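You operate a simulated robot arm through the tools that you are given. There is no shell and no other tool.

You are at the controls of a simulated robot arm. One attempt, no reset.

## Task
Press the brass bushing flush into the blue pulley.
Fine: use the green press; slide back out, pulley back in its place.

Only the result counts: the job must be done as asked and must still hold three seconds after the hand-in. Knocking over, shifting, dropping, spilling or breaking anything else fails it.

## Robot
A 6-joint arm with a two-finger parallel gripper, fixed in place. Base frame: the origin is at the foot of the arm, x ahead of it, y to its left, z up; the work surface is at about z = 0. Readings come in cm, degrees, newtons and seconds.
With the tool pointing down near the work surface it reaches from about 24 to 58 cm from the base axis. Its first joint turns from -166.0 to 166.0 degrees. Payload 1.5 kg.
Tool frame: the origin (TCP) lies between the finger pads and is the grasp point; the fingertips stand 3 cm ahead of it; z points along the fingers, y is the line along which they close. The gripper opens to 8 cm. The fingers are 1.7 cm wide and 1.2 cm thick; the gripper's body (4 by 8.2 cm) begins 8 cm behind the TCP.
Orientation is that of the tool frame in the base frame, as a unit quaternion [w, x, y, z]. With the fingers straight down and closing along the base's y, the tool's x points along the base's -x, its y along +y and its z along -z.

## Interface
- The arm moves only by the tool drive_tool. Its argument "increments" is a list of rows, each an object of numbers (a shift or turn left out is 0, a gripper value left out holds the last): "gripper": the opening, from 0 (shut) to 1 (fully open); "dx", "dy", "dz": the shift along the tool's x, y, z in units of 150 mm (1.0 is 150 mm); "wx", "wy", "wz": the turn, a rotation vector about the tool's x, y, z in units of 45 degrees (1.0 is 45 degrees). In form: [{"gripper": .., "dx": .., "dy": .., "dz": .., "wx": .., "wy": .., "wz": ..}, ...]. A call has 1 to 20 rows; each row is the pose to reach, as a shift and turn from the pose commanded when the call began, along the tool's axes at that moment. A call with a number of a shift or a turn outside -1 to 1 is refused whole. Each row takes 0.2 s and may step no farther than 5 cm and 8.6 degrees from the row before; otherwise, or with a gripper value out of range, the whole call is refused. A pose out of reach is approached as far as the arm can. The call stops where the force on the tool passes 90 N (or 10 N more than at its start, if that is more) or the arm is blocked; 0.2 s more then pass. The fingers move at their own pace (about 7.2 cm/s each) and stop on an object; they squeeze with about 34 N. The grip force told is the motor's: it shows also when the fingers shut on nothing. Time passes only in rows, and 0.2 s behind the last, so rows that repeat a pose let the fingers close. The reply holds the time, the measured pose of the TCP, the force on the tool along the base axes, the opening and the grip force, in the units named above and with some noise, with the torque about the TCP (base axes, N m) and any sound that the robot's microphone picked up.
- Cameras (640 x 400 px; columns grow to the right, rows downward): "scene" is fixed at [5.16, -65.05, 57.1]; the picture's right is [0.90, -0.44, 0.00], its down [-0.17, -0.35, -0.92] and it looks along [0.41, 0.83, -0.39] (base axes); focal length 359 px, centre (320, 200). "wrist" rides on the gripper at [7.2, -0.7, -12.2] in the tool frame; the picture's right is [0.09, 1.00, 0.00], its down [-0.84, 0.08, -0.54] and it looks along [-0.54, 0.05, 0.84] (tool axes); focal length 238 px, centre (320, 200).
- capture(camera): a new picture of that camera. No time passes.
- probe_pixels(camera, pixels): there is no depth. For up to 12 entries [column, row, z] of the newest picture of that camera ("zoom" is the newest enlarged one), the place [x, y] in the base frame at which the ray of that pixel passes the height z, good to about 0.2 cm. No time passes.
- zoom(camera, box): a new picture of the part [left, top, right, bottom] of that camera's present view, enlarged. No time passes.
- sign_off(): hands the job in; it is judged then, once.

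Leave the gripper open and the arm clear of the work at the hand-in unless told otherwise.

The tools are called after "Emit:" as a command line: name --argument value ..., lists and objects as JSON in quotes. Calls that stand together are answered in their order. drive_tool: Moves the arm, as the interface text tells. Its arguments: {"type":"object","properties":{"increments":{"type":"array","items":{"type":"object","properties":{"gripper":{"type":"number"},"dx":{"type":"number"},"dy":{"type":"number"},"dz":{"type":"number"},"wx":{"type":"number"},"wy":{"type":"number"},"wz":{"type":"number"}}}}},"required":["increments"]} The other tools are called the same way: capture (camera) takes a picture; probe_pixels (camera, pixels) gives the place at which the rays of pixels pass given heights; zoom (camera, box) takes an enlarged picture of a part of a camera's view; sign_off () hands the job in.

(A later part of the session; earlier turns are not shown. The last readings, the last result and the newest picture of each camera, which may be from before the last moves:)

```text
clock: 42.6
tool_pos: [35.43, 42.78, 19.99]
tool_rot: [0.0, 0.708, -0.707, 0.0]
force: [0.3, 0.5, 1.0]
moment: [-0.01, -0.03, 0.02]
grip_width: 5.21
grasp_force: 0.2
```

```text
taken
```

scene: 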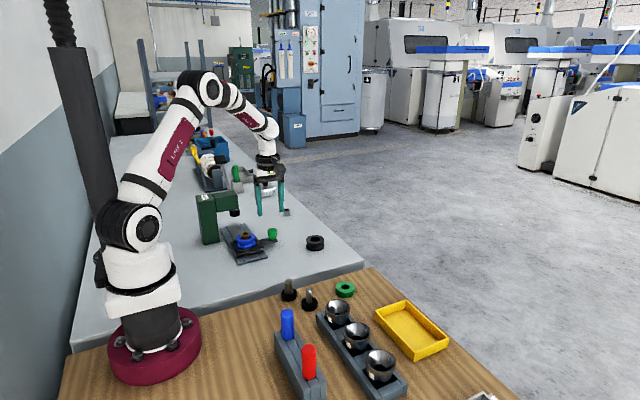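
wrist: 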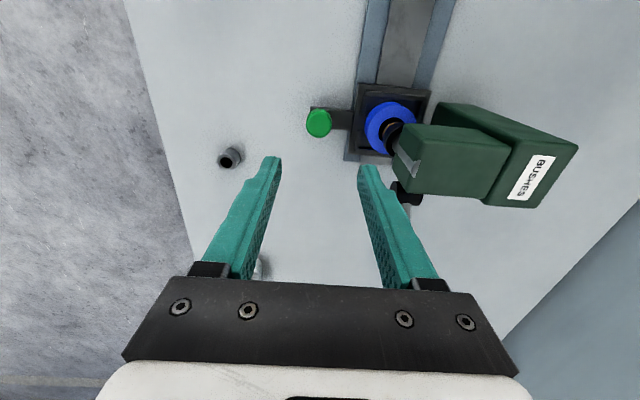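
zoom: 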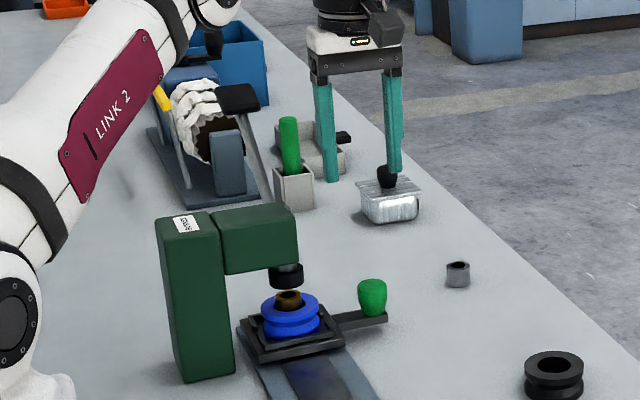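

The carriage stayed home. From several views I place the lever hub at about (27.2, 46.2, 13.6) and the pad at about (27.1, 56.1, 22.8), a lever raised about 43°. I'll check what stands beyond the pad (drum frame, green stick box) by probing their foot points.

Emit:
capture --camera "scene"

Emit:
probe_pixels --camera "scene" --pixels '[[204.8, 191.1, 0], [227.1, 187.9, 0], [237.7, 192.2, 0], [229, 186.5, 0], [216.5, 168.8, 8], [235.6, 160, 12], [220.4, 160.2, 22.8], [220.4, 160.2, 22]]'

Emit:
zoom --camera "scene" --box '[190, 140, 270, 200]'

```text
taken
```

scene: 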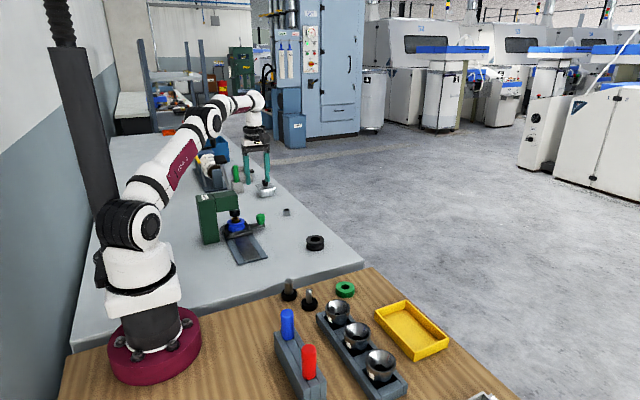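

```text
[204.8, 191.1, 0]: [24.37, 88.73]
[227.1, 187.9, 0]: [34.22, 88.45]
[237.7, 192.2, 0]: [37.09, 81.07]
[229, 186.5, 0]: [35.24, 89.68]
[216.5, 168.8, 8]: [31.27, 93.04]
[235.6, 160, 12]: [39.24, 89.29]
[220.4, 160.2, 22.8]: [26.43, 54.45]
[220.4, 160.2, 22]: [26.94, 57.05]
```

```text
6.67 times, centred on (230, 170) of scene
```

zoom: 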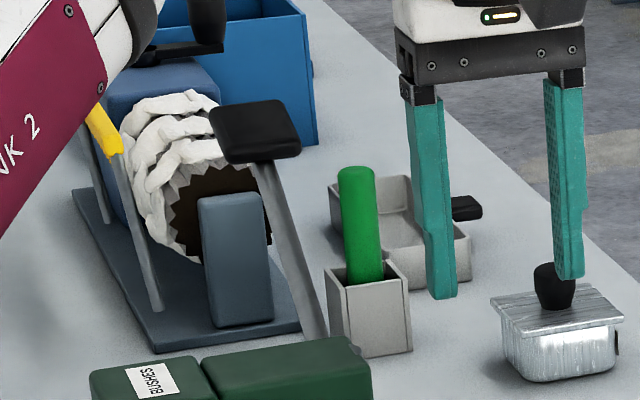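

Nothing stands within the lever's sweep (the drum frame starts at y≈88). I'll rise to z 33 and go over to (27, 50) to view the pad and rod from above.

Emit:
drive_tool --increments '[{"gripper": 0.65, "dz": -0.3}, {"dz": -0.6}, {"dz": -0.867}, {"dx": -0.16, "dy": 0.187, "dz": -0.867}, {"dx": -0.32, "dy": 0.373, "dz": -0.867}, {"dx": -0.48, "dy": 0.56, "dz": -0.867}, {"dx": -0.48, "dy": 0.56, "dz": -0.867}]'

Emit:
capture --camera "wrist"

Emit:
zoom --camera "scene" --box '[190, 130, 290, 220]'

```text
clock: 44.2
tool_pos: [27.47, 44.82, 31.8]
tool_rot: [0.002, -0.707, 0.707, 0.003]
force: [0.6, -0.4, 0.4]
moment: [-0.02, 0.04, -0.01]
grip_width: 5.21
grasp_force: 0.1
out of reach, approached as far as the arm can: row 2, 3, 4, 5, 6, 7
```

```text
taken
```

wrist: 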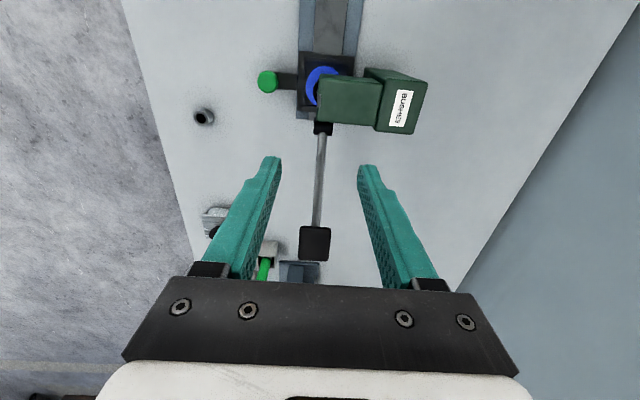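

```text
4.44 times, centred on (240, 175) of scene
```

zoom: 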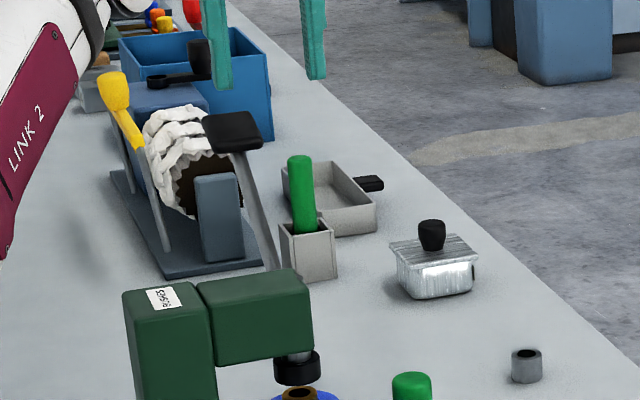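

The arm couldn't go that far out with a vertical tool at that height (it stopped at r≈52.6), but the lever is now clearly visible: hub (322,128), rod, and pad at (315,243). I'll probe these pixels at several heights.

Emit:
probe_pixels --camera "wrist" --pixels '[[315, 243, 24], [315, 243, 23], [315, 243, 22], [315, 243, 21], [322, 128, 14], [322, 128, 13], [318, 224, 20], [318, 224, 21]]'

Emit:
zoom --camera "wrist" --box '[270, 100, 370, 270]'

Emit:
zoom --camera "scene" --box '[205, 145, 245, 195]'

```text
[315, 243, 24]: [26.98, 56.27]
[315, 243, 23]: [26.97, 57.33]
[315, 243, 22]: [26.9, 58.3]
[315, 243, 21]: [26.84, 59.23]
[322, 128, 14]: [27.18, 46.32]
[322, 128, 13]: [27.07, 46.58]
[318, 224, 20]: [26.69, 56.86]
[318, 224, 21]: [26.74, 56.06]
```

```text
2.35 times, centred on (320, 185) of wrist
```

zoom: 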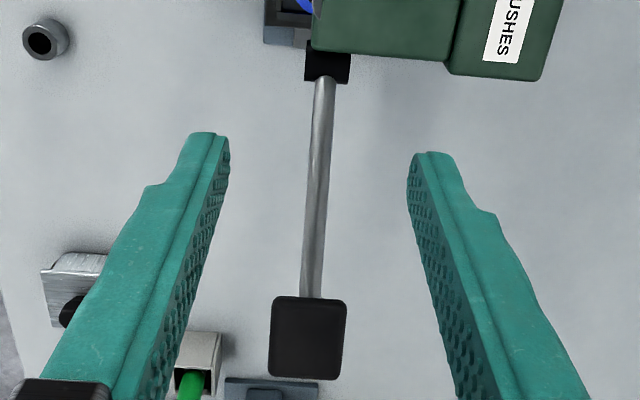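

```text
8.00 times, centred on (225, 170) of scene
```

zoom: 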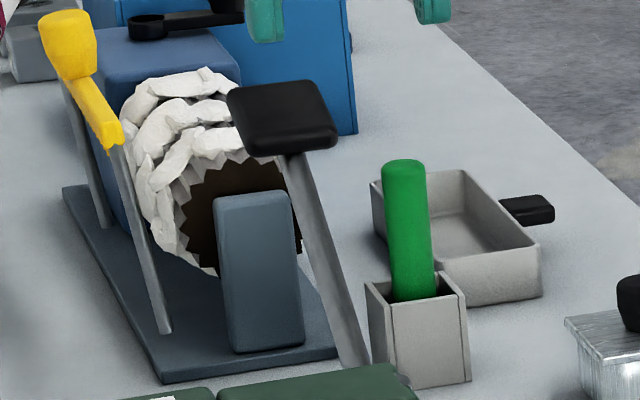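

Combining views, the pad centre is at about (27.0, 58.5, 21.7) and the hub at (27.1, 46.3, 13.6), so the lever is about 14.6 cm long and raised about 34°. I'll close the fingers, back off a little and tilt the tool 35° outward (toward +y), which should extend the reach.

Emit:
drive_tool --increments '[{"gripper": 0, "dx": 0.1, "dz": 0.05, "wy": -0.15}, {"dx": 0.2, "dz": 0.1, "wy": -0.3}, {"dx": 0.267, "dz": 0.15, "wy": -0.45}, {"dx": 0.267, "dz": 0.2, "wy": -0.6}, {"dx": 0.267, "dz": 0.2, "wy": -0.7778}, {"dx": 0.267, "dz": 0.2, "wy": -0.7778}]'

Emit:
capture --camera "wrist"

Emit:
capture --camera "scene"

```text
clock: 45.6
tool_pos: [27.61, 40.81, 28.66]
tool_rot: [0.213, -0.674, 0.675, 0.212]
force: [-0.5, 0.5, 0.2]
moment: [0.0, -0.01, 0.02]
grip_width: 0.0
grasp_force: 21.0
```

```text
taken
```

wrist: 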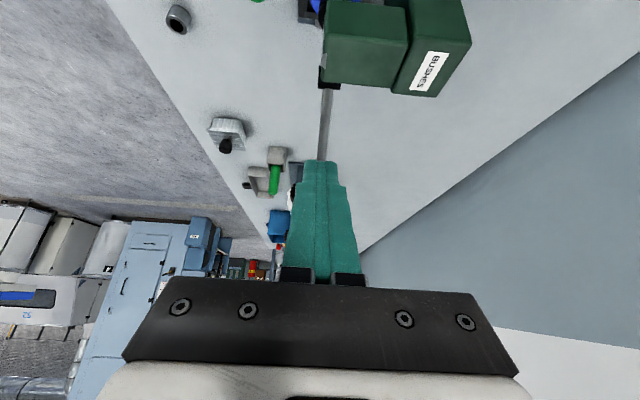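

```text
taken
```

scene: 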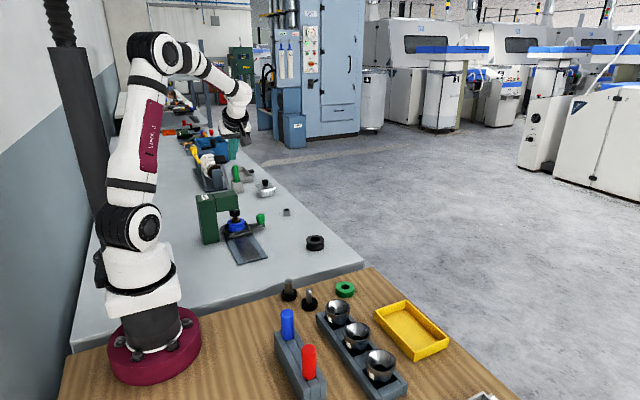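

Tilt 35° is reached at (27.6, 40.8, 28.7). I'll now bring the closed fingertips to a hover about 3 cm off the pad's upper face (TCP about (27, 54.6, 27.3)).

Emit:
drive_tool --increments '[{"gripper": 0, "dx": -0.175, "dy": 0.009, "dz": 0.151}, {"dx": -0.35, "dy": 0.018, "dz": 0.302}, {"dx": -0.525, "dy": 0.027, "dz": 0.453}, {"dx": -0.7017, "dy": 0.0367, "dz": 0.6053}, {"dx": -0.7017, "dy": 0.0367, "dz": 0.6053}]'

Emit:
capture --camera "wrist"

Emit:
zoom --camera "scene" --box '[190, 120, 290, 210]'

```text
clock: 46.8
tool_pos: [26.97, 54.58, 27.38]
tool_rot: [0.213, -0.674, 0.675, 0.212]
force: [0.2, 0.4, -0.2]
moment: [0.0, 0.0, 0.0]
grip_width: 0.01
grasp_force: 21.4
```

```text
taken
```

wrist: 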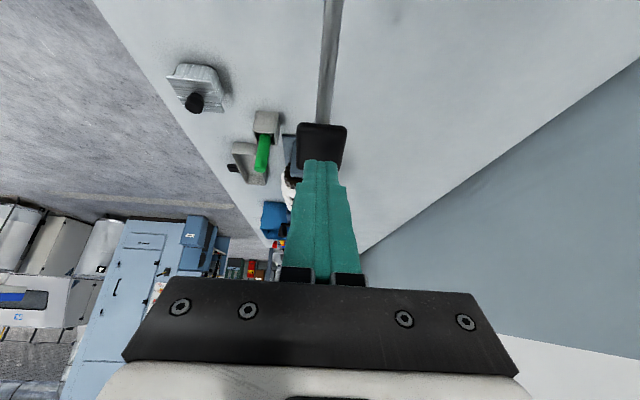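

```text
4.44 times, centred on (240, 165) of scene
```

zoom: 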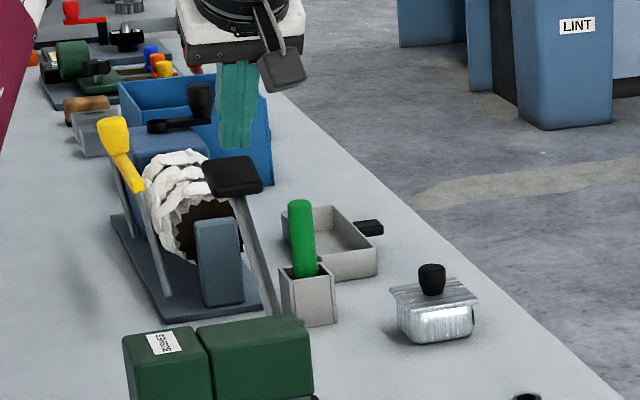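

The fingertips hover just above the pad (pad about (323,147), tips about (320,162) in the wrist view). I'll zoom both cameras to refine the contact point.

Emit:
zoom --camera "wrist" --box '[280, 100, 370, 200]'

Emit:
zoom --camera "scene" --box '[205, 125, 265, 175]'

Emit:
probe_pixels --camera "wrist" --pixels '[[322, 147, 21], [322, 147, 22], [322, 147, 23], [322, 124, 21], [322, 124, 20]]'

```text
4.00 times, centred on (325, 150) of wrist
```

zoom: 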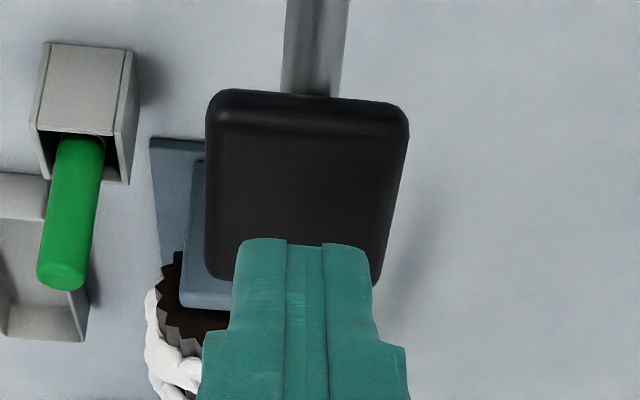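

```text
8.00 times, centred on (235, 150) of scene
```

zoom: 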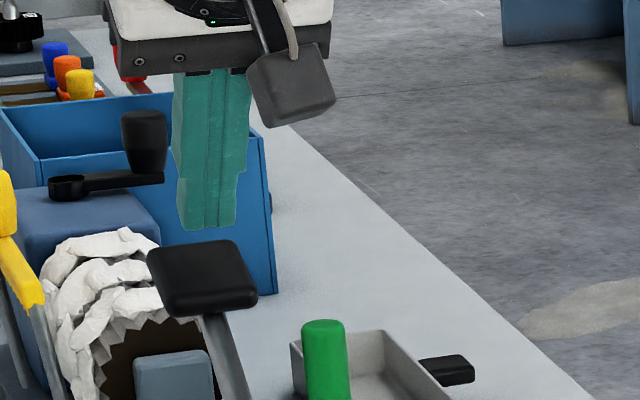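

```text
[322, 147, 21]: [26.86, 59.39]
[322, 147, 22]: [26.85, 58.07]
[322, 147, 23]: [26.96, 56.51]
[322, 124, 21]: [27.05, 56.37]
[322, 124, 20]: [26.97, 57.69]
```

The tool axis points nearly along the pad's face normal, so I can simply advance along it; the face centre is about 3.4 cm ahead. I'll approach slowly to about 4 cm and watch the force.

Emit:
drive_tool --increments '[{"gripper": 0, "dx": 0.009, "dz": 0.1}, {"dx": 0.016, "dz": 0.187}, {"dx": 0.019, "dz": 0.22}, {"dx": 0.02, "dz": 0.245}, {"dx": 0.021, "dz": 0.267}]'

Emit:
zoom --camera "scene" --box '[195, 125, 265, 235]'

Emit:
zoom --camera "wrist" --box '[280, 80, 370, 200]'

```text
clock: 48.0
tool_pos: [27.12, 56.62, 23.83]
tool_rot: [0.212, -0.674, 0.675, 0.213]
force: [0.1, -0.4, 1.0]
moment: [0.03, -0.02, -0.05]
grip_width: 0.01
grasp_force: 21.1
```

```text
3.64 times, centred on (230, 180) of scene
```

zoom: 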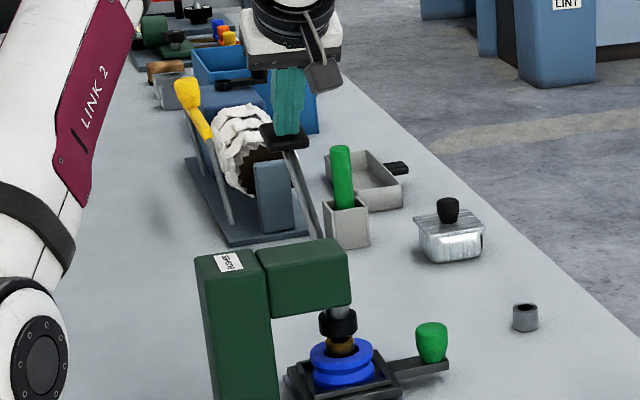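

```text
3.33 times, centred on (325, 140) of wrist
```

zoom: 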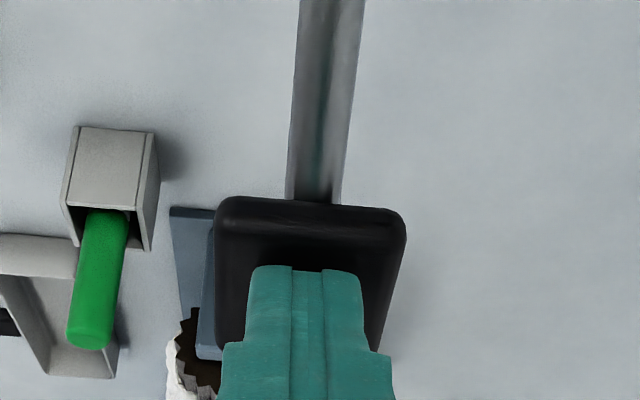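

The lever yields with almost no force and the ram is already lower, close to the bushing. I'll continue along the lever's arc another 2.6 cm in small steps.

Emit:
drive_tool --increments '[{"gripper": 0, "dx": 0.003, "dz": 0.05}, {"dx": 0.0073, "dz": 0.102}, {"dx": 0.013, "dz": 0.138}, {"dx": 0.021, "dz": 0.1765}, {"dx": 0.021, "dz": 0.1765}]'

Emit:
zoom --camera "scene" --box '[200, 130, 270, 240]'

Emit:
zoom --camera "scene" --box '[215, 190, 265, 240]'

```text
clock: 49.2
tool_pos: [27.02, 58.0, 21.47]
tool_rot: [-0.213, 0.675, -0.674, -0.213]
force: [0.3, 0.5, 2.5]
moment: [0.02, 0.0, 0.01]
grip_width: 0.02
grasp_force: 21.5
```

```text
3.64 times, centred on (235, 185) of scene
```

zoom: 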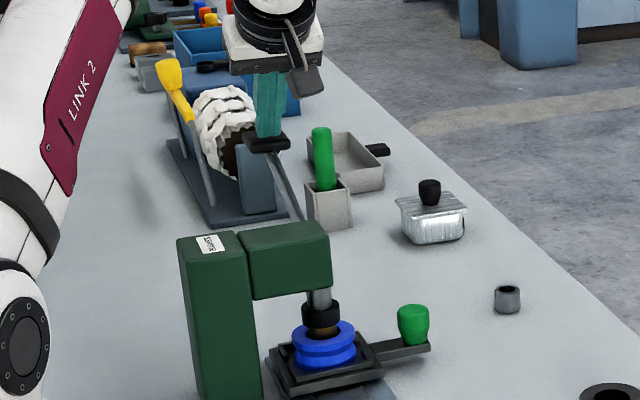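

```text
8.00 times, centred on (240, 215) of scene
```

zoom: 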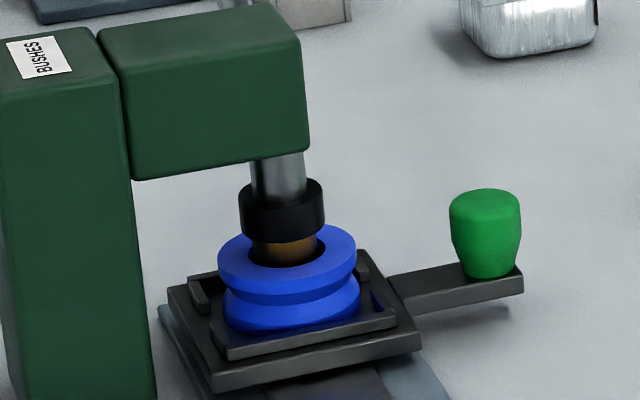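

The ram face is now practically on the bushing. I'll continue down the arc in finer steps (about 2 cm), with the force limit as safety.

Emit:
drive_tool --increments '[{"gripper": 0, "dx": 0.006, "dz": 0.0243}, {"dx": 0.012, "dz": 0.0487}, {"dx": 0.0187, "dz": 0.0731}, {"dx": 0.027, "dz": 0.097}, {"dx": 0.035, "dz": 0.12}, {"dx": 0.044, "dz": 0.144}, {"dx": 0.044, "dz": 0.144}]'

Emit:
zoom --camera "scene" --box '[200, 130, 270, 240]'

Emit:
zoom --camera "scene" --box '[215, 190, 265, 240]'

```text
clock: 50.8
tool_pos: [27.05, 58.65, 19.39]
tool_rot: [-0.213, 0.675, -0.674, -0.212]
force: [1.2, 3.8, 9.4]
moment: [0.24, -0.03, -0.01]
grip_width: 0.0
grasp_force: 21.3
```

```text
3.64 times, centred on (235, 185) of scene
```

zoom: 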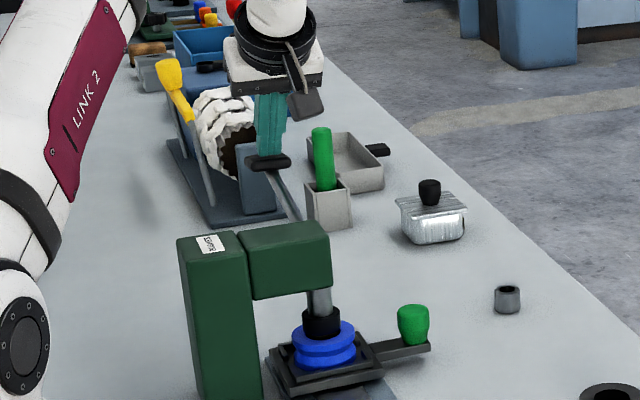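

```text
8.00 times, centred on (240, 215) of scene
```

zoom: 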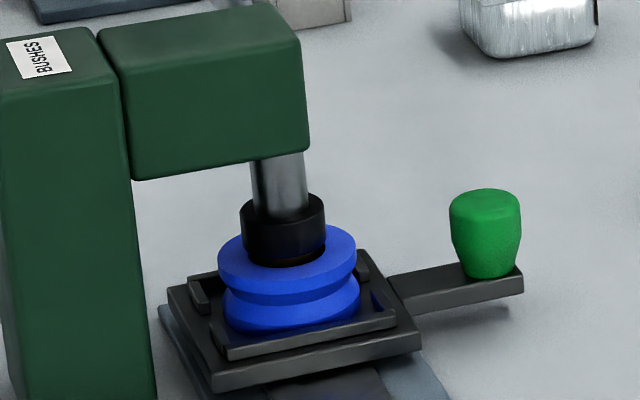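

The force rose to about 9 N as the bushing starts going in, and the ram is almost at the pulley face. I'll continue with 0.2 cm steps until a firm stop.

Emit:
drive_tool --increments '[{"gripper": 0, "dx": 0.006, "dz": 0.0138}, {"dx": 0.012, "dz": 0.0276}, {"dx": 0.018, "dz": 0.0414}, {"dx": 0.0243, "dz": 0.0552}, {"dx": 0.0305, "dz": 0.069}, {"dx": 0.0305, "dz": 0.069}]'

Emit:
zoom --camera "scene" --box '[215, 190, 265, 240]'

```text
clock: 52.2
tool_pos: [27.13, 58.75, 18.14]
tool_rot: [-0.213, 0.674, -0.674, -0.213]
force: [0.7, 5.6, 9.3]
moment: [0.22, -0.04, -0.05]
grip_width: 0.0
grasp_force: 21.4
```

```text
8.00 times, centred on (240, 215) of scene
```

zoom: 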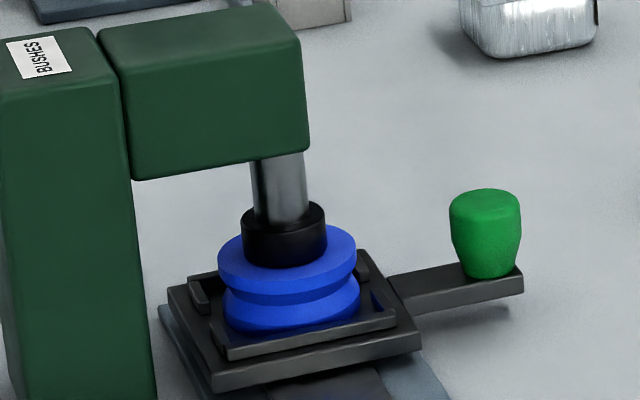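

The ram is now about at the pulley's face with still only about 9 N. I'll keep going 1.1 cm along the arc in small steps to find the firm stop.

Emit:
drive_tool --increments '[{"gripper": 0, "dx": 0.0071, "dz": 0.0132}, {"dx": 0.0143, "dz": 0.0264}, {"dx": 0.0214, "dz": 0.0397}, {"dx": 0.0286, "dz": 0.053}, {"dx": 0.0357, "dz": 0.0661}, {"dx": 0.0357, "dz": 0.0661}]'

Emit:
zoom --camera "scene" --box '[215, 190, 265, 240]'

Emit:
zoom --camera "scene" --box '[200, 130, 270, 200]'

```text
clock: 53.6
tool_pos: [27.13, 59.25, 17.81]
tool_rot: [0.22, -0.673, 0.673, 0.215]
force: [-7.1, 0.1, 57.7]
moment: [0.67, 0.06, -0.23]
grip_width: 0.01
grasp_force: 21.4
```

```text
8.00 times, centred on (240, 215) of scene
```

zoom: 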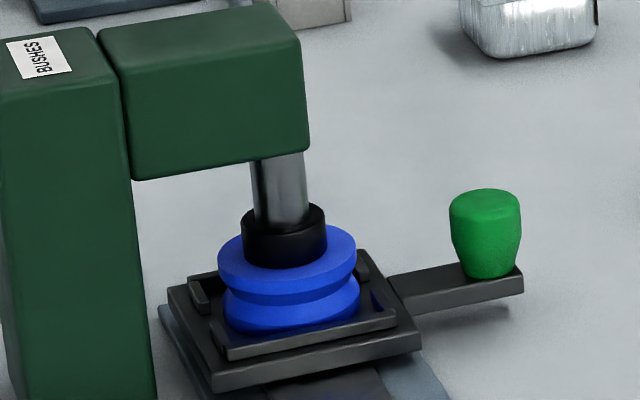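

```text
5.71 times, centred on (235, 165) of scene
```

zoom: 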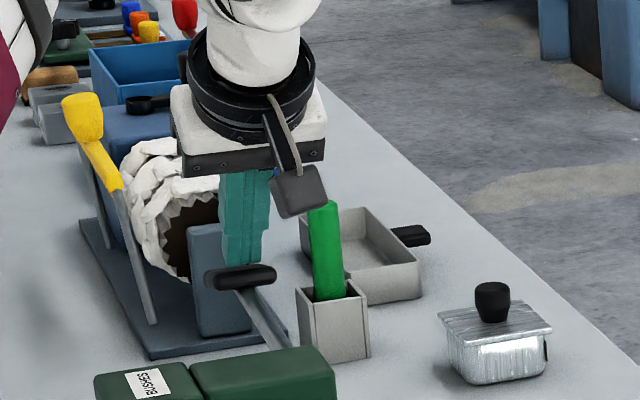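

The force jumped to 58 N with almost no more travel, so it's a firm stop with the ram on the pulley face. I'll press slightly harder (0.2 cm more) to be sure it's bottomed, then look at the ram level.

Emit:
drive_tool --increments '[{"gripper": 0, "dx": 0.0038, "dz": 0.0055}, {"dx": 0.0076, "dz": 0.011}, {"dx": 0.0076, "dz": 0.011}, {"dx": 0.0076, "dz": 0.011}]'

Emit:
zoom --camera "scene" --box '[225, 210, 255, 235]'

```text
clock: 54.6
tool_pos: [27.17, 59.31, 17.72]
tool_rot: [-0.221, 0.674, -0.671, -0.216]
force: [-7.6, -1.8, 66.0]
moment: [0.73, 0.25, 0.26]
grip_width: 0.0
grasp_force: 21.3
```

```text
16.00 times, centred on (240, 222) of scene
```

zoom: 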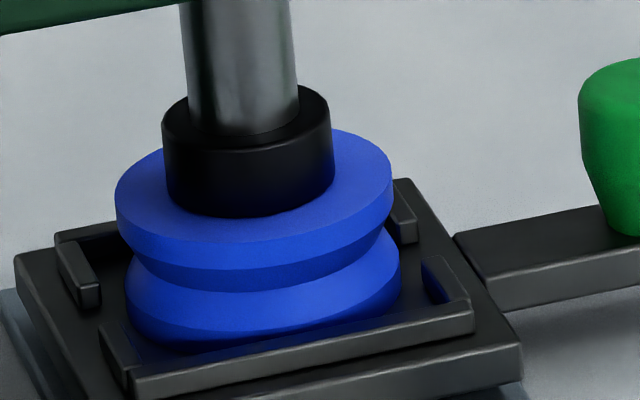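

The ram is seated on the pulley face at 66 N with no further travel, so the bushing must be flush. I'll back the tool off along the same arc and see whether the lever rises with it.

Emit:
drive_tool --increments '[{"gripper": 0, "dx": -0.02, "dz": -0.038}, {"dx": -0.0434, "dz": -0.0771}, {"dx": -0.0738, "dz": -0.146}, {"dx": -0.0991, "dz": -0.2171}, {"dx": -0.1153, "dz": -0.29}, {"dx": -0.1315, "dz": -0.3645}, {"dx": -0.1315, "dz": -0.3645}]'

Emit:
zoom --camera "scene" --box '[200, 130, 270, 240]'

Emit:
capture --camera "wrist"

```text
clock: 56.2
tool_pos: [27.02, 57.6, 22.55]
tool_rot: [-0.212, 0.674, -0.674, -0.213]
force: [-0.3, -0.1, 0.4]
moment: [-0.04, 0.04, -0.04]
grip_width: 0.03
grasp_force: 21.2
```

```text
3.64 times, centred on (235, 185) of scene
```

zoom: 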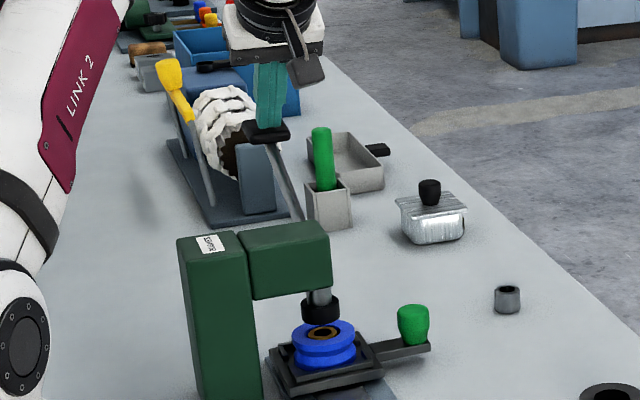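

```text
taken
```

wrist: 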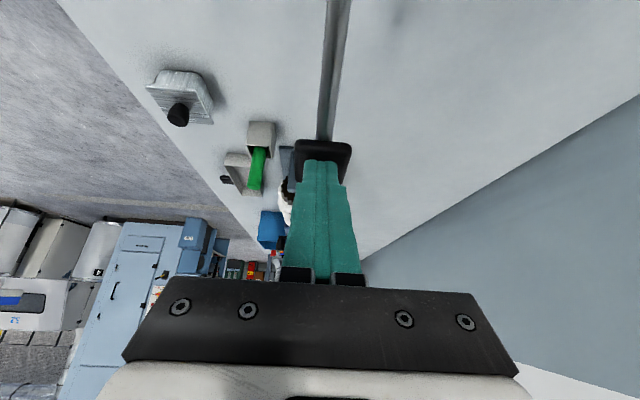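

The lever springs back up with the tool, and the bushing now sits inside the pulley. I'll retreat fully from the pad and pull the hand back inward.

Emit:
drive_tool --increments '[{"gripper": 0, "dx": -0.0095, "dz": -0.1447}, {"dx": -0.0283, "dz": -0.3692}, {"dx": 0.119, "dz": -0.57}, {"dx": 0.266, "dz": -0.77}, {"dx": 0.413, "dz": -0.971}, {"dx": 0.413, "dz": -0.971}]'

Emit:
zoom --camera "scene" --box '[200, 130, 280, 250]'

Emit:
zoom --camera "scene" --box '[225, 205, 260, 235]'

```text
clock: 57.6
tool_pos: [26.95, 44.07, 30.92]
tool_rot: [-0.213, 0.675, -0.674, -0.213]
force: [0.2, 0.0, -0.2]
moment: [0.04, 0.02, 0.01]
grip_width: 0.0
grasp_force: 21.4
```

```text
3.33 times, centred on (240, 190) of scene
```

zoom: 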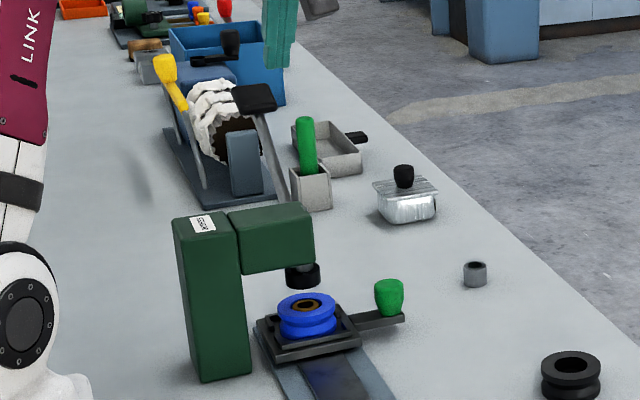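

```text
13.33 times, centred on (242, 220) of scene
```

zoom: 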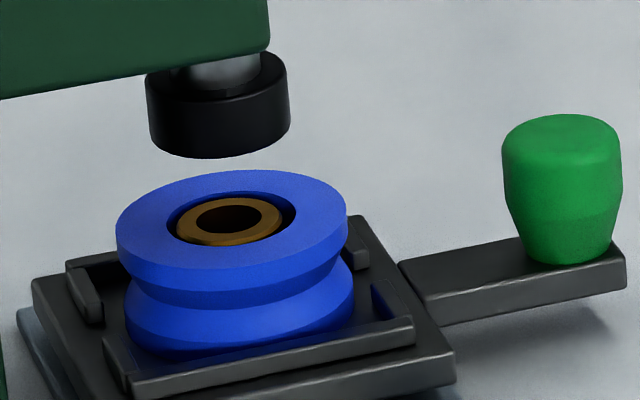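

The bushing's top is level with the pulley's face and the ram is fully up. Now I'll straighten the tool and go back toward the knob, opening the fingers on the way.

Emit:
drive_tool --increments '[{"gripper": 0.3, "dx": 0.097, "dy": -0.094, "dz": 0.044, "wy": 0.1556}, {"gripper": 0.7, "dx": 0.194, "dy": -0.188, "dz": 0.088, "wy": 0.3111}, {"dx": 0.292, "dy": -0.282, "dz": 0.133, "wy": 0.4667}, {"dx": 0.389, "dy": -0.376, "dz": 0.177, "wy": 0.6222}, {"dx": 0.486, "dy": -0.47, "dz": 0.2211, "wy": 0.7778}, {"dx": 0.486, "dy": -0.47, "dz": 0.2211, "wy": 0.7778}]'

Emit:
capture --camera "wrist"

```text
clock: 59.0
tool_pos: [34.13, 40.09, 23.92]
tool_rot: [0.0, -0.707, 0.707, -0.002]
force: [1.1, -0.6, 0.1]
moment: [-0.02, -0.01, -0.02]
grip_width: 5.6
grasp_force: 0.1
```

```text
taken
```

wrist: 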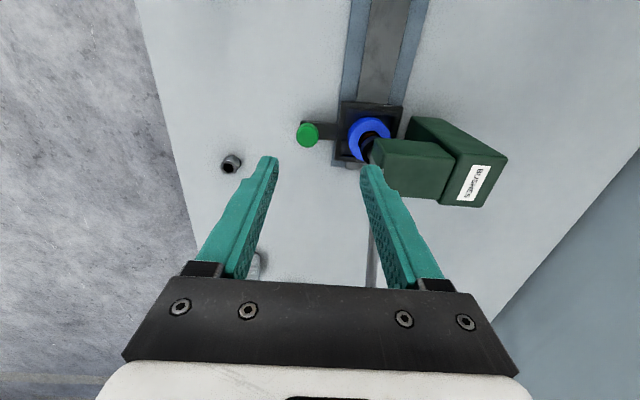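

The knob shows at (307,134). I'll probe it and move above it at z 12.

Emit:
probe_pixels --camera "wrist" --pixels '[[307, 134, 5.3], [307, 134, 5.0]]'

Emit:
drive_tool --increments '[{"gripper": 0.7, "dx": -0.06, "dy": -0.033, "dz": 0.2}, {"dx": -0.12, "dy": -0.066, "dz": 0.4}, {"dx": -0.1813, "dy": -0.1, "dz": 0.6}, {"dx": -0.1813, "dy": -0.1, "dz": 0.8}, {"dx": -0.1813, "dy": -0.1, "dz": 0.8}]'

Emit:
capture --camera "wrist"

```text
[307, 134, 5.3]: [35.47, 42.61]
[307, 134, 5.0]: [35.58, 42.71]
```

```text
clock: 60.2
tool_pos: [35.61, 42.71, 11.89]
tool_rot: [0.0, -0.707, 0.707, 0.0]
force: [-0.4, -1.1, -0.4]
moment: [-0.05, -0.03, 0.03]
grip_width: 5.6
grasp_force: 0.0
```

```text
taken
```

wrist: 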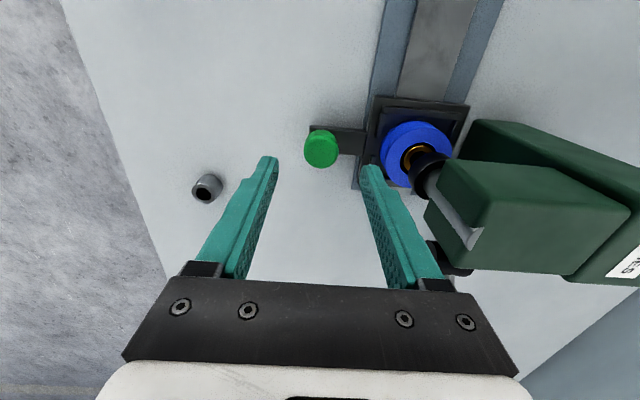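

I'm aligned over the knob. I'll lower to z 5.7 and grip it.

Emit:
drive_tool --increments '[{"gripper": 0.7, "dz": 0.2}, {"dz": 0.35}, {"dz": 0.42}, {"gripper": 0.7, "dz": 0.42}, {"gripper": 0.45, "dz": 0.42}, {"gripper": 0, "dz": 0.42}, {"gripper": 0, "dz": 0.42}, {"gripper": 0, "dz": 0.42}]'

Emit:
zoom --camera "scene" --box '[215, 195, 295, 245]'

```text
clock: 62.0
tool_pos: [35.53, 42.76, 5.63]
tool_rot: [0.0, 0.707, -0.707, -0.001]
force: [-20.3, -2.8, 1.6]
moment: [-0.06, 0.1, 0.03]
grip_width: 2.96
grasp_force: 38.9
```

```text
8.00 times, centred on (255, 220) of scene
```

zoom: 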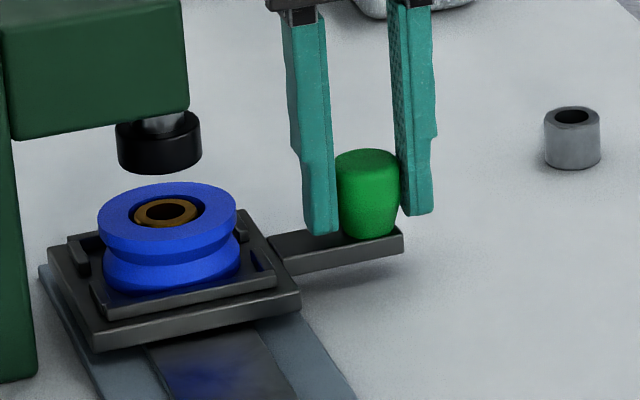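

The knob is gripped with a 20 N side load in x, which I'll relieve by 0.06 cm. Then I'll pull the slide out 11.8 cm along −y at a gentle pace.

Emit:
drive_tool --increments '[{"gripper": 0, "dy": 0.004}, {"dx": 0.03, "dy": 0.004}, {"dx": 0.09, "dy": 0.004}, {"dx": 0.16, "dy": 0.004}, {"dx": 0.23, "dy": 0.004}, {"dx": 0.3, "dy": 0.004}, {"dx": 0.37, "dy": 0.004}, {"dx": 0.44, "dy": 0.004}, {"dx": 0.51, "dy": 0.004}, {"dx": 0.58, "dy": 0.004}, {"dx": 0.65, "dy": 0.004}, {"dx": 0.71, "dy": 0.004}, {"dx": 0.76, "dy": 0.004}, {"dx": 0.785, "dy": 0.004}, {"dx": 0.785, "dy": 0.004}]'

Emit:
zoom --camera "scene" --box '[215, 205, 295, 260]'

```text
clock: 65.2
tool_pos: [35.47, 30.95, 5.77]
tool_rot: [-0.001, -0.707, 0.707, 0.0]
force: [-25.5, -3.0, -2.5]
moment: [0.26, 0.27, 0.11]
grip_width: 2.97
grasp_force: 39.2
```

```text
7.27 times, centred on (255, 232) of scene
```

zoom: 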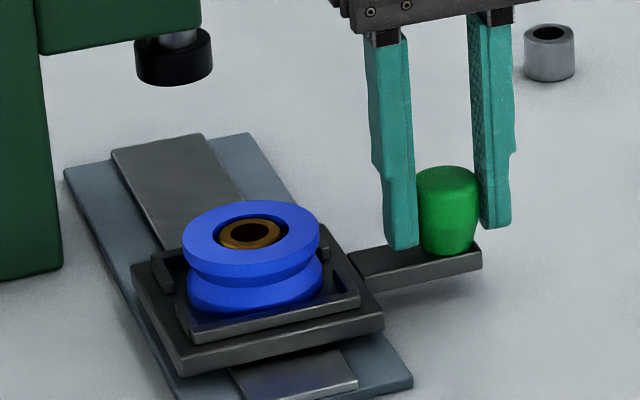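

The slide is nearly out at y 30.95. I'll creep the remaining 0.35 cm until the out stop and relieve the side load.

Emit:
drive_tool --increments '[{"gripper": 0, "dx": 0.006, "dy": 0.004}, {"dx": 0.013, "dy": 0.005}, {"dx": 0.019, "dy": 0.005}, {"dx": 0.024, "dy": 0.005}, {"dx": 0.024, "dy": 0.005}]'

```text
clock: 66.4
tool_pos: [35.53, 30.61, 5.79]
tool_rot: [-0.002, 0.707, -0.707, -0.001]
force: [-6.9, 21.7, -13.2]
moment: [0.36, 0.13, 0.0]
grip_width: 3.0
grasp_force: 39.7
```

The out stop is reached (+21.7 N in y at y 30.61). I'll open the fingers and rise straight up.

Emit:
drive_tool --increments '[{"gripper": 0.45}, {"gripper": 0.7}, {"gripper": 0.7}, {"gripper": 0.7, "dz": -0.15}, {"dz": -0.35}, {"dz": -0.57}, {"gripper": 1, "dz": -0.57}]'

Emit:
capture --camera "wrist"

Emit:
zoom --camera "scene" --box '[215, 205, 295, 260]'

```text
clock: 68.0
tool_pos: [35.57, 30.55, 14.25]
tool_rot: [0.0, -0.707, 0.708, 0.0]
force: [0.4, 0.0, -0.1]
moment: [-0.04, 0.02, 0.0]
grip_width: 7.98
grasp_force: 0.1
```

```text
taken
```

wrist: 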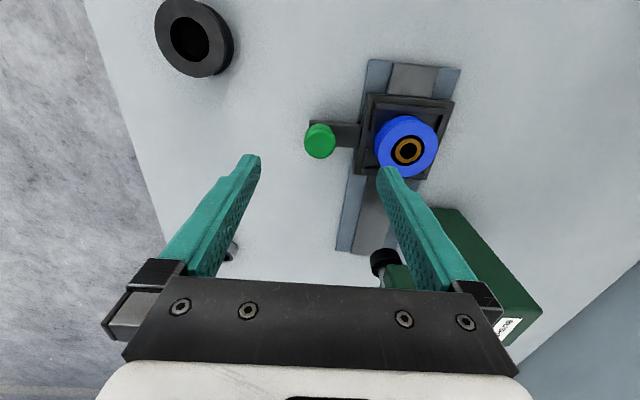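

```text
7.27 times, centred on (255, 232) of scene
```

zoom: 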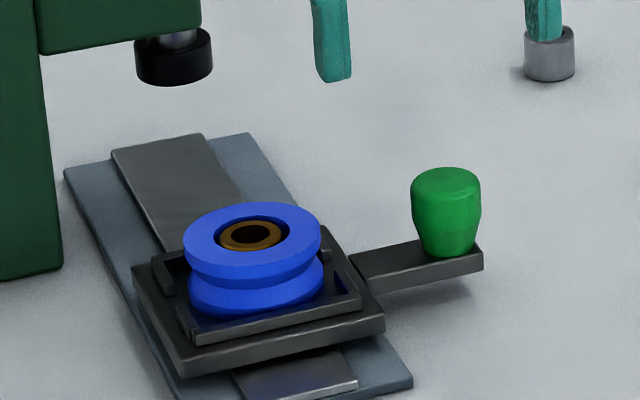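

The slide is fully out. I'll zoom on the pulley to inspect the bushing and get its current centre.

Emit:
zoom --camera "wrist" --box '[365, 105, 445, 185]'

Emit:
zoom --camera "scene" --box '[235, 226, 260, 250]'

Emit:
probe_pixels --camera "wrist" --pixels '[[407.5, 150, 4.8], [404, 150, 4.8]]'

```text
5.00 times, centred on (405, 145) of wrist
```

zoom: 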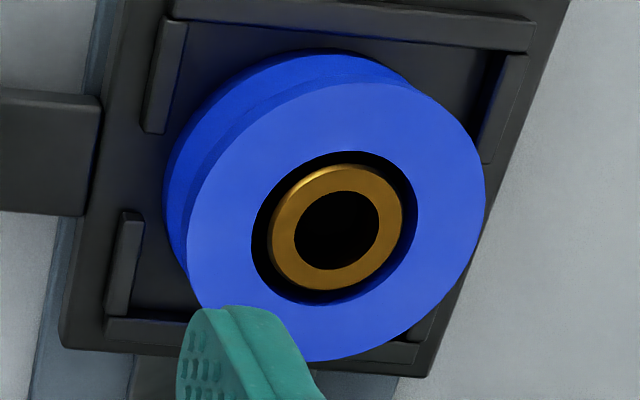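

```text
16.00 times, centred on (248, 238) of scene
```

zoom: 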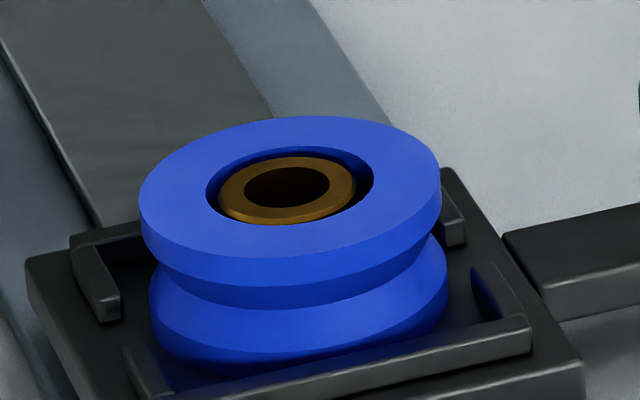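

```text
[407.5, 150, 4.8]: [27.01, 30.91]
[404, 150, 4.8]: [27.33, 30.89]
```

The bushing ring is concentric and level with the pulley face. The pulley centre is (26.97, 30.9). I'll move over it and check before descending.

Emit:
drive_tool --increments '[{"gripper": 1, "dx": -0.008, "dy": 0.2}, {"dx": -0.016, "dy": 0.4}, {"dx": -0.0233, "dy": 0.572}, {"dx": -0.0233, "dy": 0.572, "dz": 0.2}, {"dx": -0.0233, "dy": 0.572, "dz": 0.3}, {"dx": -0.0233, "dy": 0.572, "dz": 0.3}]'

Emit:
capture --camera "wrist"

Emit:
zoom --camera "wrist" --box '[250, 90, 390, 200]'

```text
clock: 69.4
tool_pos: [26.81, 30.96, 9.61]
tool_rot: [0.0, 0.708, -0.707, -0.001]
force: [0.3, 0.5, -0.6]
moment: [0.02, 0.01, 0.0]
grip_width: 8.0
grasp_force: 0.0
```

```text
taken
```

wrist: 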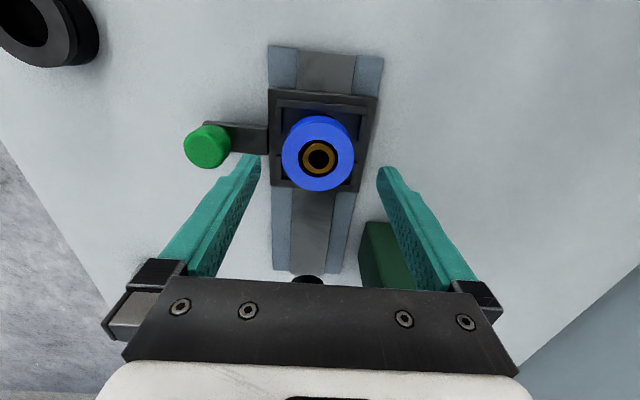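

```text
3.64 times, centred on (320, 145) of wrist
```

zoom: 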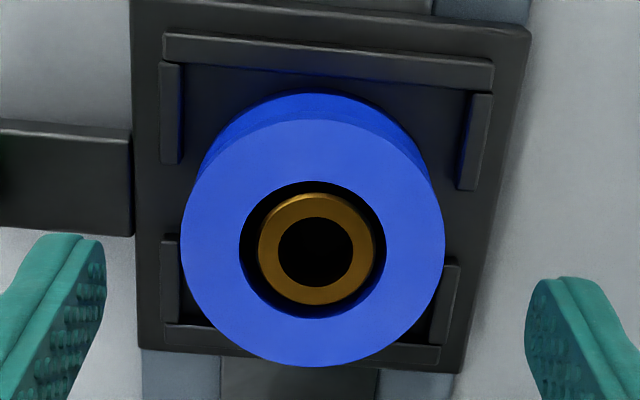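

The pulley looks slightly left of the finger mid-line. I'll probe its centre at (318.2,158.9) to correct.

Emit:
probe_pixels --camera "wrist" --pixels '[[318.2, 158.9, 4.8], [318.2, 158.9, 4.7]]'

```text
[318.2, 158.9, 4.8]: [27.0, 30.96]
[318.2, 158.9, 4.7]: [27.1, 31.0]
```

I'll correct +0.15 cm in x and descend to TCP z≈6.1, the same height at which I released it.

Emit:
drive_tool --increments '[{"gripper": 1, "dy": -0.01, "dz": 0.08}, {"dy": -0.01, "dz": 0.16}, {"dy": -0.01, "dz": 0.21}, {"dy": -0.01, "dz": 0.235}, {"dy": -0.01, "dz": 0.235}]'

Emit:
zoom --camera "scene" --box '[220, 210, 280, 260]'

Emit:
zoom --camera "wrist" --box '[240, 110, 400, 230]'

```text
clock: 70.6
tool_pos: [27.11, 30.93, 6.12]
tool_rot: [0.0, 0.707, -0.707, 0.0]
force: [0.0, 0.5, -0.9]
moment: [-0.01, -0.04, -0.02]
grip_width: 8.01
grasp_force: 0.0
```

```text
8.00 times, centred on (250, 235) of scene
```

zoom: 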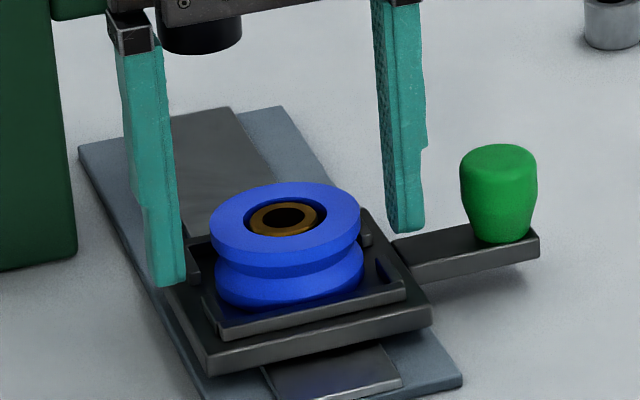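

```text
3.33 times, centred on (320, 170) of wrist
```

zoom: 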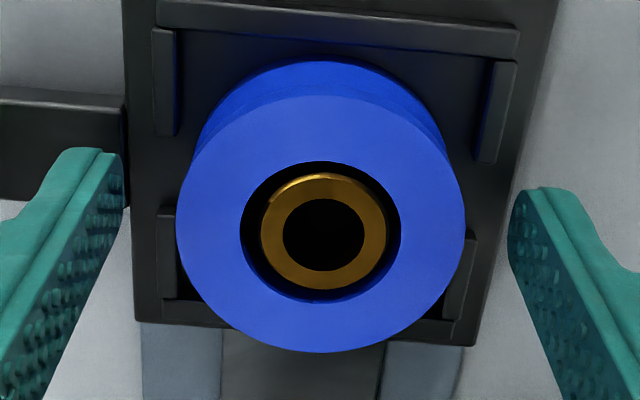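

The fingers straddle the pulley evenly. I'll close.

Emit:
drive_tool --increments '[{"gripper": 0.8}, {"gripper": 0.6}, {"gripper": 0}, {"gripper": 0}, {"gripper": 0}]'

Emit:
capture --camera "wrist"

Emit:
zoom --camera "wrist" --box '[240, 110, 400, 230]'

```text
clock: 71.8
tool_pos: [26.96, 30.93, 6.19]
tool_rot: [0.0, -0.707, 0.707, -0.001]
force: [-0.7, -0.1, -0.1]
moment: [-0.03, -0.04, 0.0]
grip_width: 5.55
grasp_force: 34.8
```

```text
taken
```

wrist: 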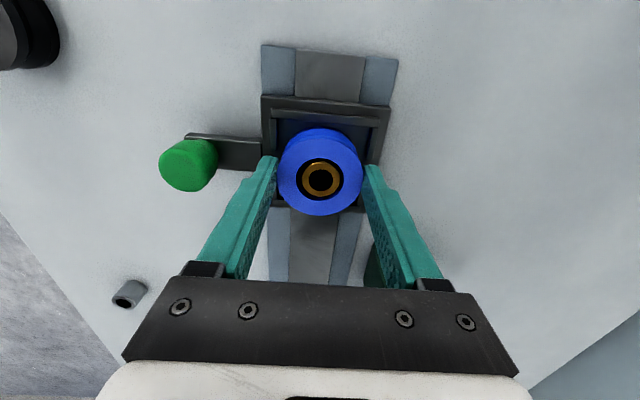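

```text
3.33 times, centred on (320, 170) of wrist
```

zoom: 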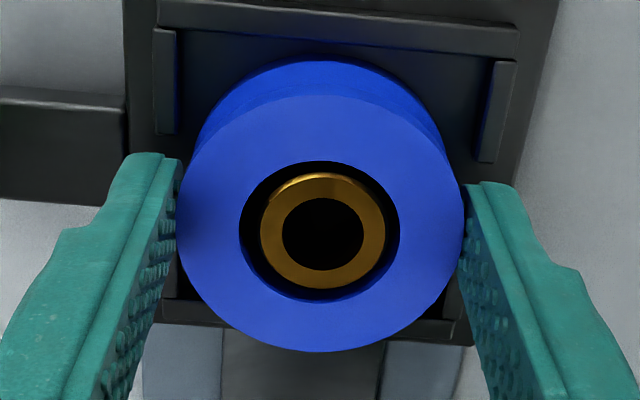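

The pulley is gripped (5.55 cm, 34.8 N). I'll probe its centre relative to the TCP, then lift 9 cm and move the first half toward its place.

Emit:
probe_pixels --camera "wrist" --pixels '[[319.9, 179.5, 4.8], [319.9, 179.5, 4.9]]'

Emit:
drive_tool --increments '[{"gripper": 0, "dz": -0.06}, {"dz": -0.2}, {"dz": -0.4}, {"dz": -0.6}, {"dx": -0.02, "dy": -0.2, "dz": -0.6}, {"dx": -0.04, "dy": -0.4, "dz": -0.6}, {"dx": -0.065, "dy": -0.667, "dz": -0.6}, {"dx": -0.065, "dy": -0.667, "dz": -0.6}]'

Emit:
capture --camera "wrist"

Emit:
capture --camera "scene"

```text
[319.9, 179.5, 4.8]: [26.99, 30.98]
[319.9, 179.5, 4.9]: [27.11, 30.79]
```

```text
clock: 73.6
tool_pos: [37.07, 32.0, 15.24]
tool_rot: [0.0, -0.707, 0.708, 0.0]
force: [-0.2, -0.1, -3.1]
moment: [0.03, 0.04, -0.03]
grip_width: 5.54
grasp_force: 33.5
```

```text
taken
```

wrist: 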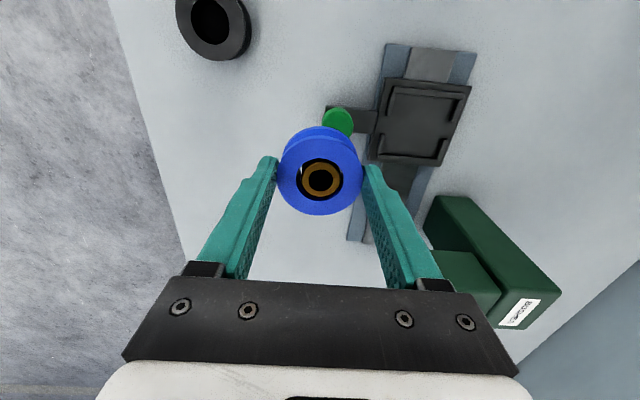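

```text
taken
```

scene: 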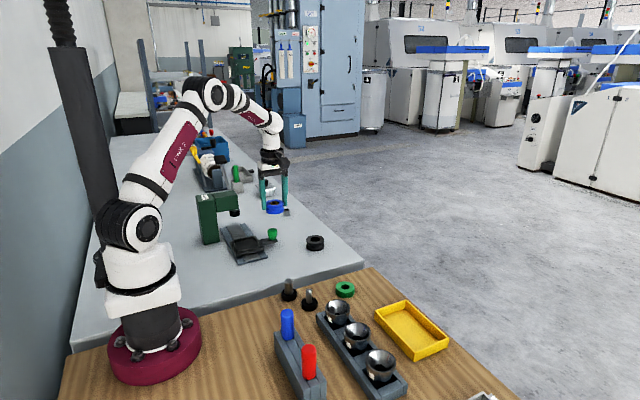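

The pulley with its bushing is lifted securely (about 3.1 N), and nothing else moved. I'll continue to above its original place (46.93, 32.9) and lower to TCP z 5.

Emit:
drive_tool --increments '[{"gripper": 0, "dx": -0.02, "dy": -0.2}, {"dx": -0.04, "dy": -0.43}, {"dx": -0.0633, "dy": -0.6587}, {"dx": -0.0633, "dy": -0.6587, "dz": 0.25}, {"dx": -0.0633, "dy": -0.6587, "dz": 0.48}, {"dx": -0.0633, "dy": -0.6587, "dz": 0.62}, {"dx": -0.0633, "dy": -0.6587, "dz": 0.68}, {"dx": -0.0633, "dy": -0.6587, "dz": 0.68}]'

Emit:
capture --camera "wrist"

Emit:
zoom --camera "scene" --box '[270, 190, 340, 255]'

```text
clock: 75.4
tool_pos: [46.87, 32.76, 5.13]
tool_rot: [0.001, 0.707, -0.707, -0.001]
force: [-0.2, 0.0, -3.3]
moment: [0.0, 0.0, 0.01]
grip_width: 5.53
grasp_force: 34.3
```

```text
taken
```

wrist: 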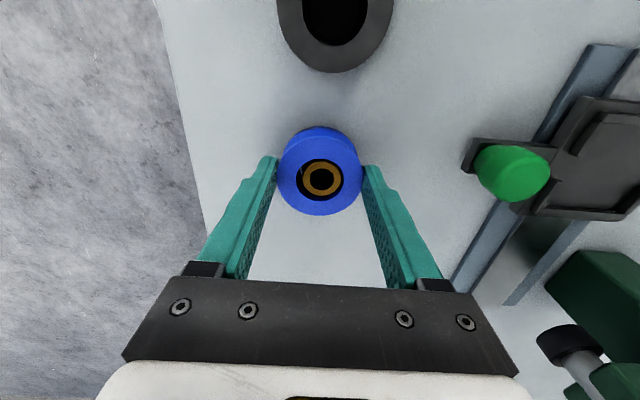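

```text
6.15 times, centred on (305, 222) of scene
```

zoom: 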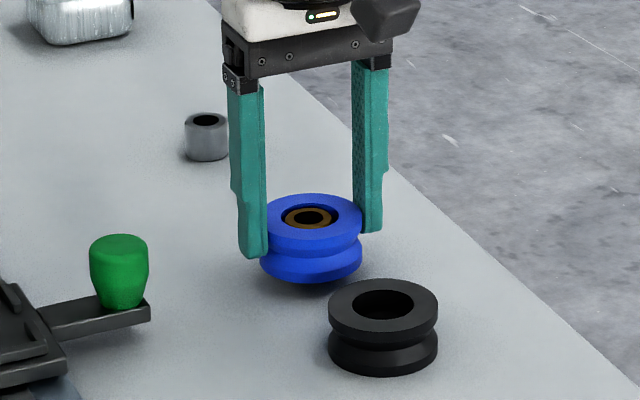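

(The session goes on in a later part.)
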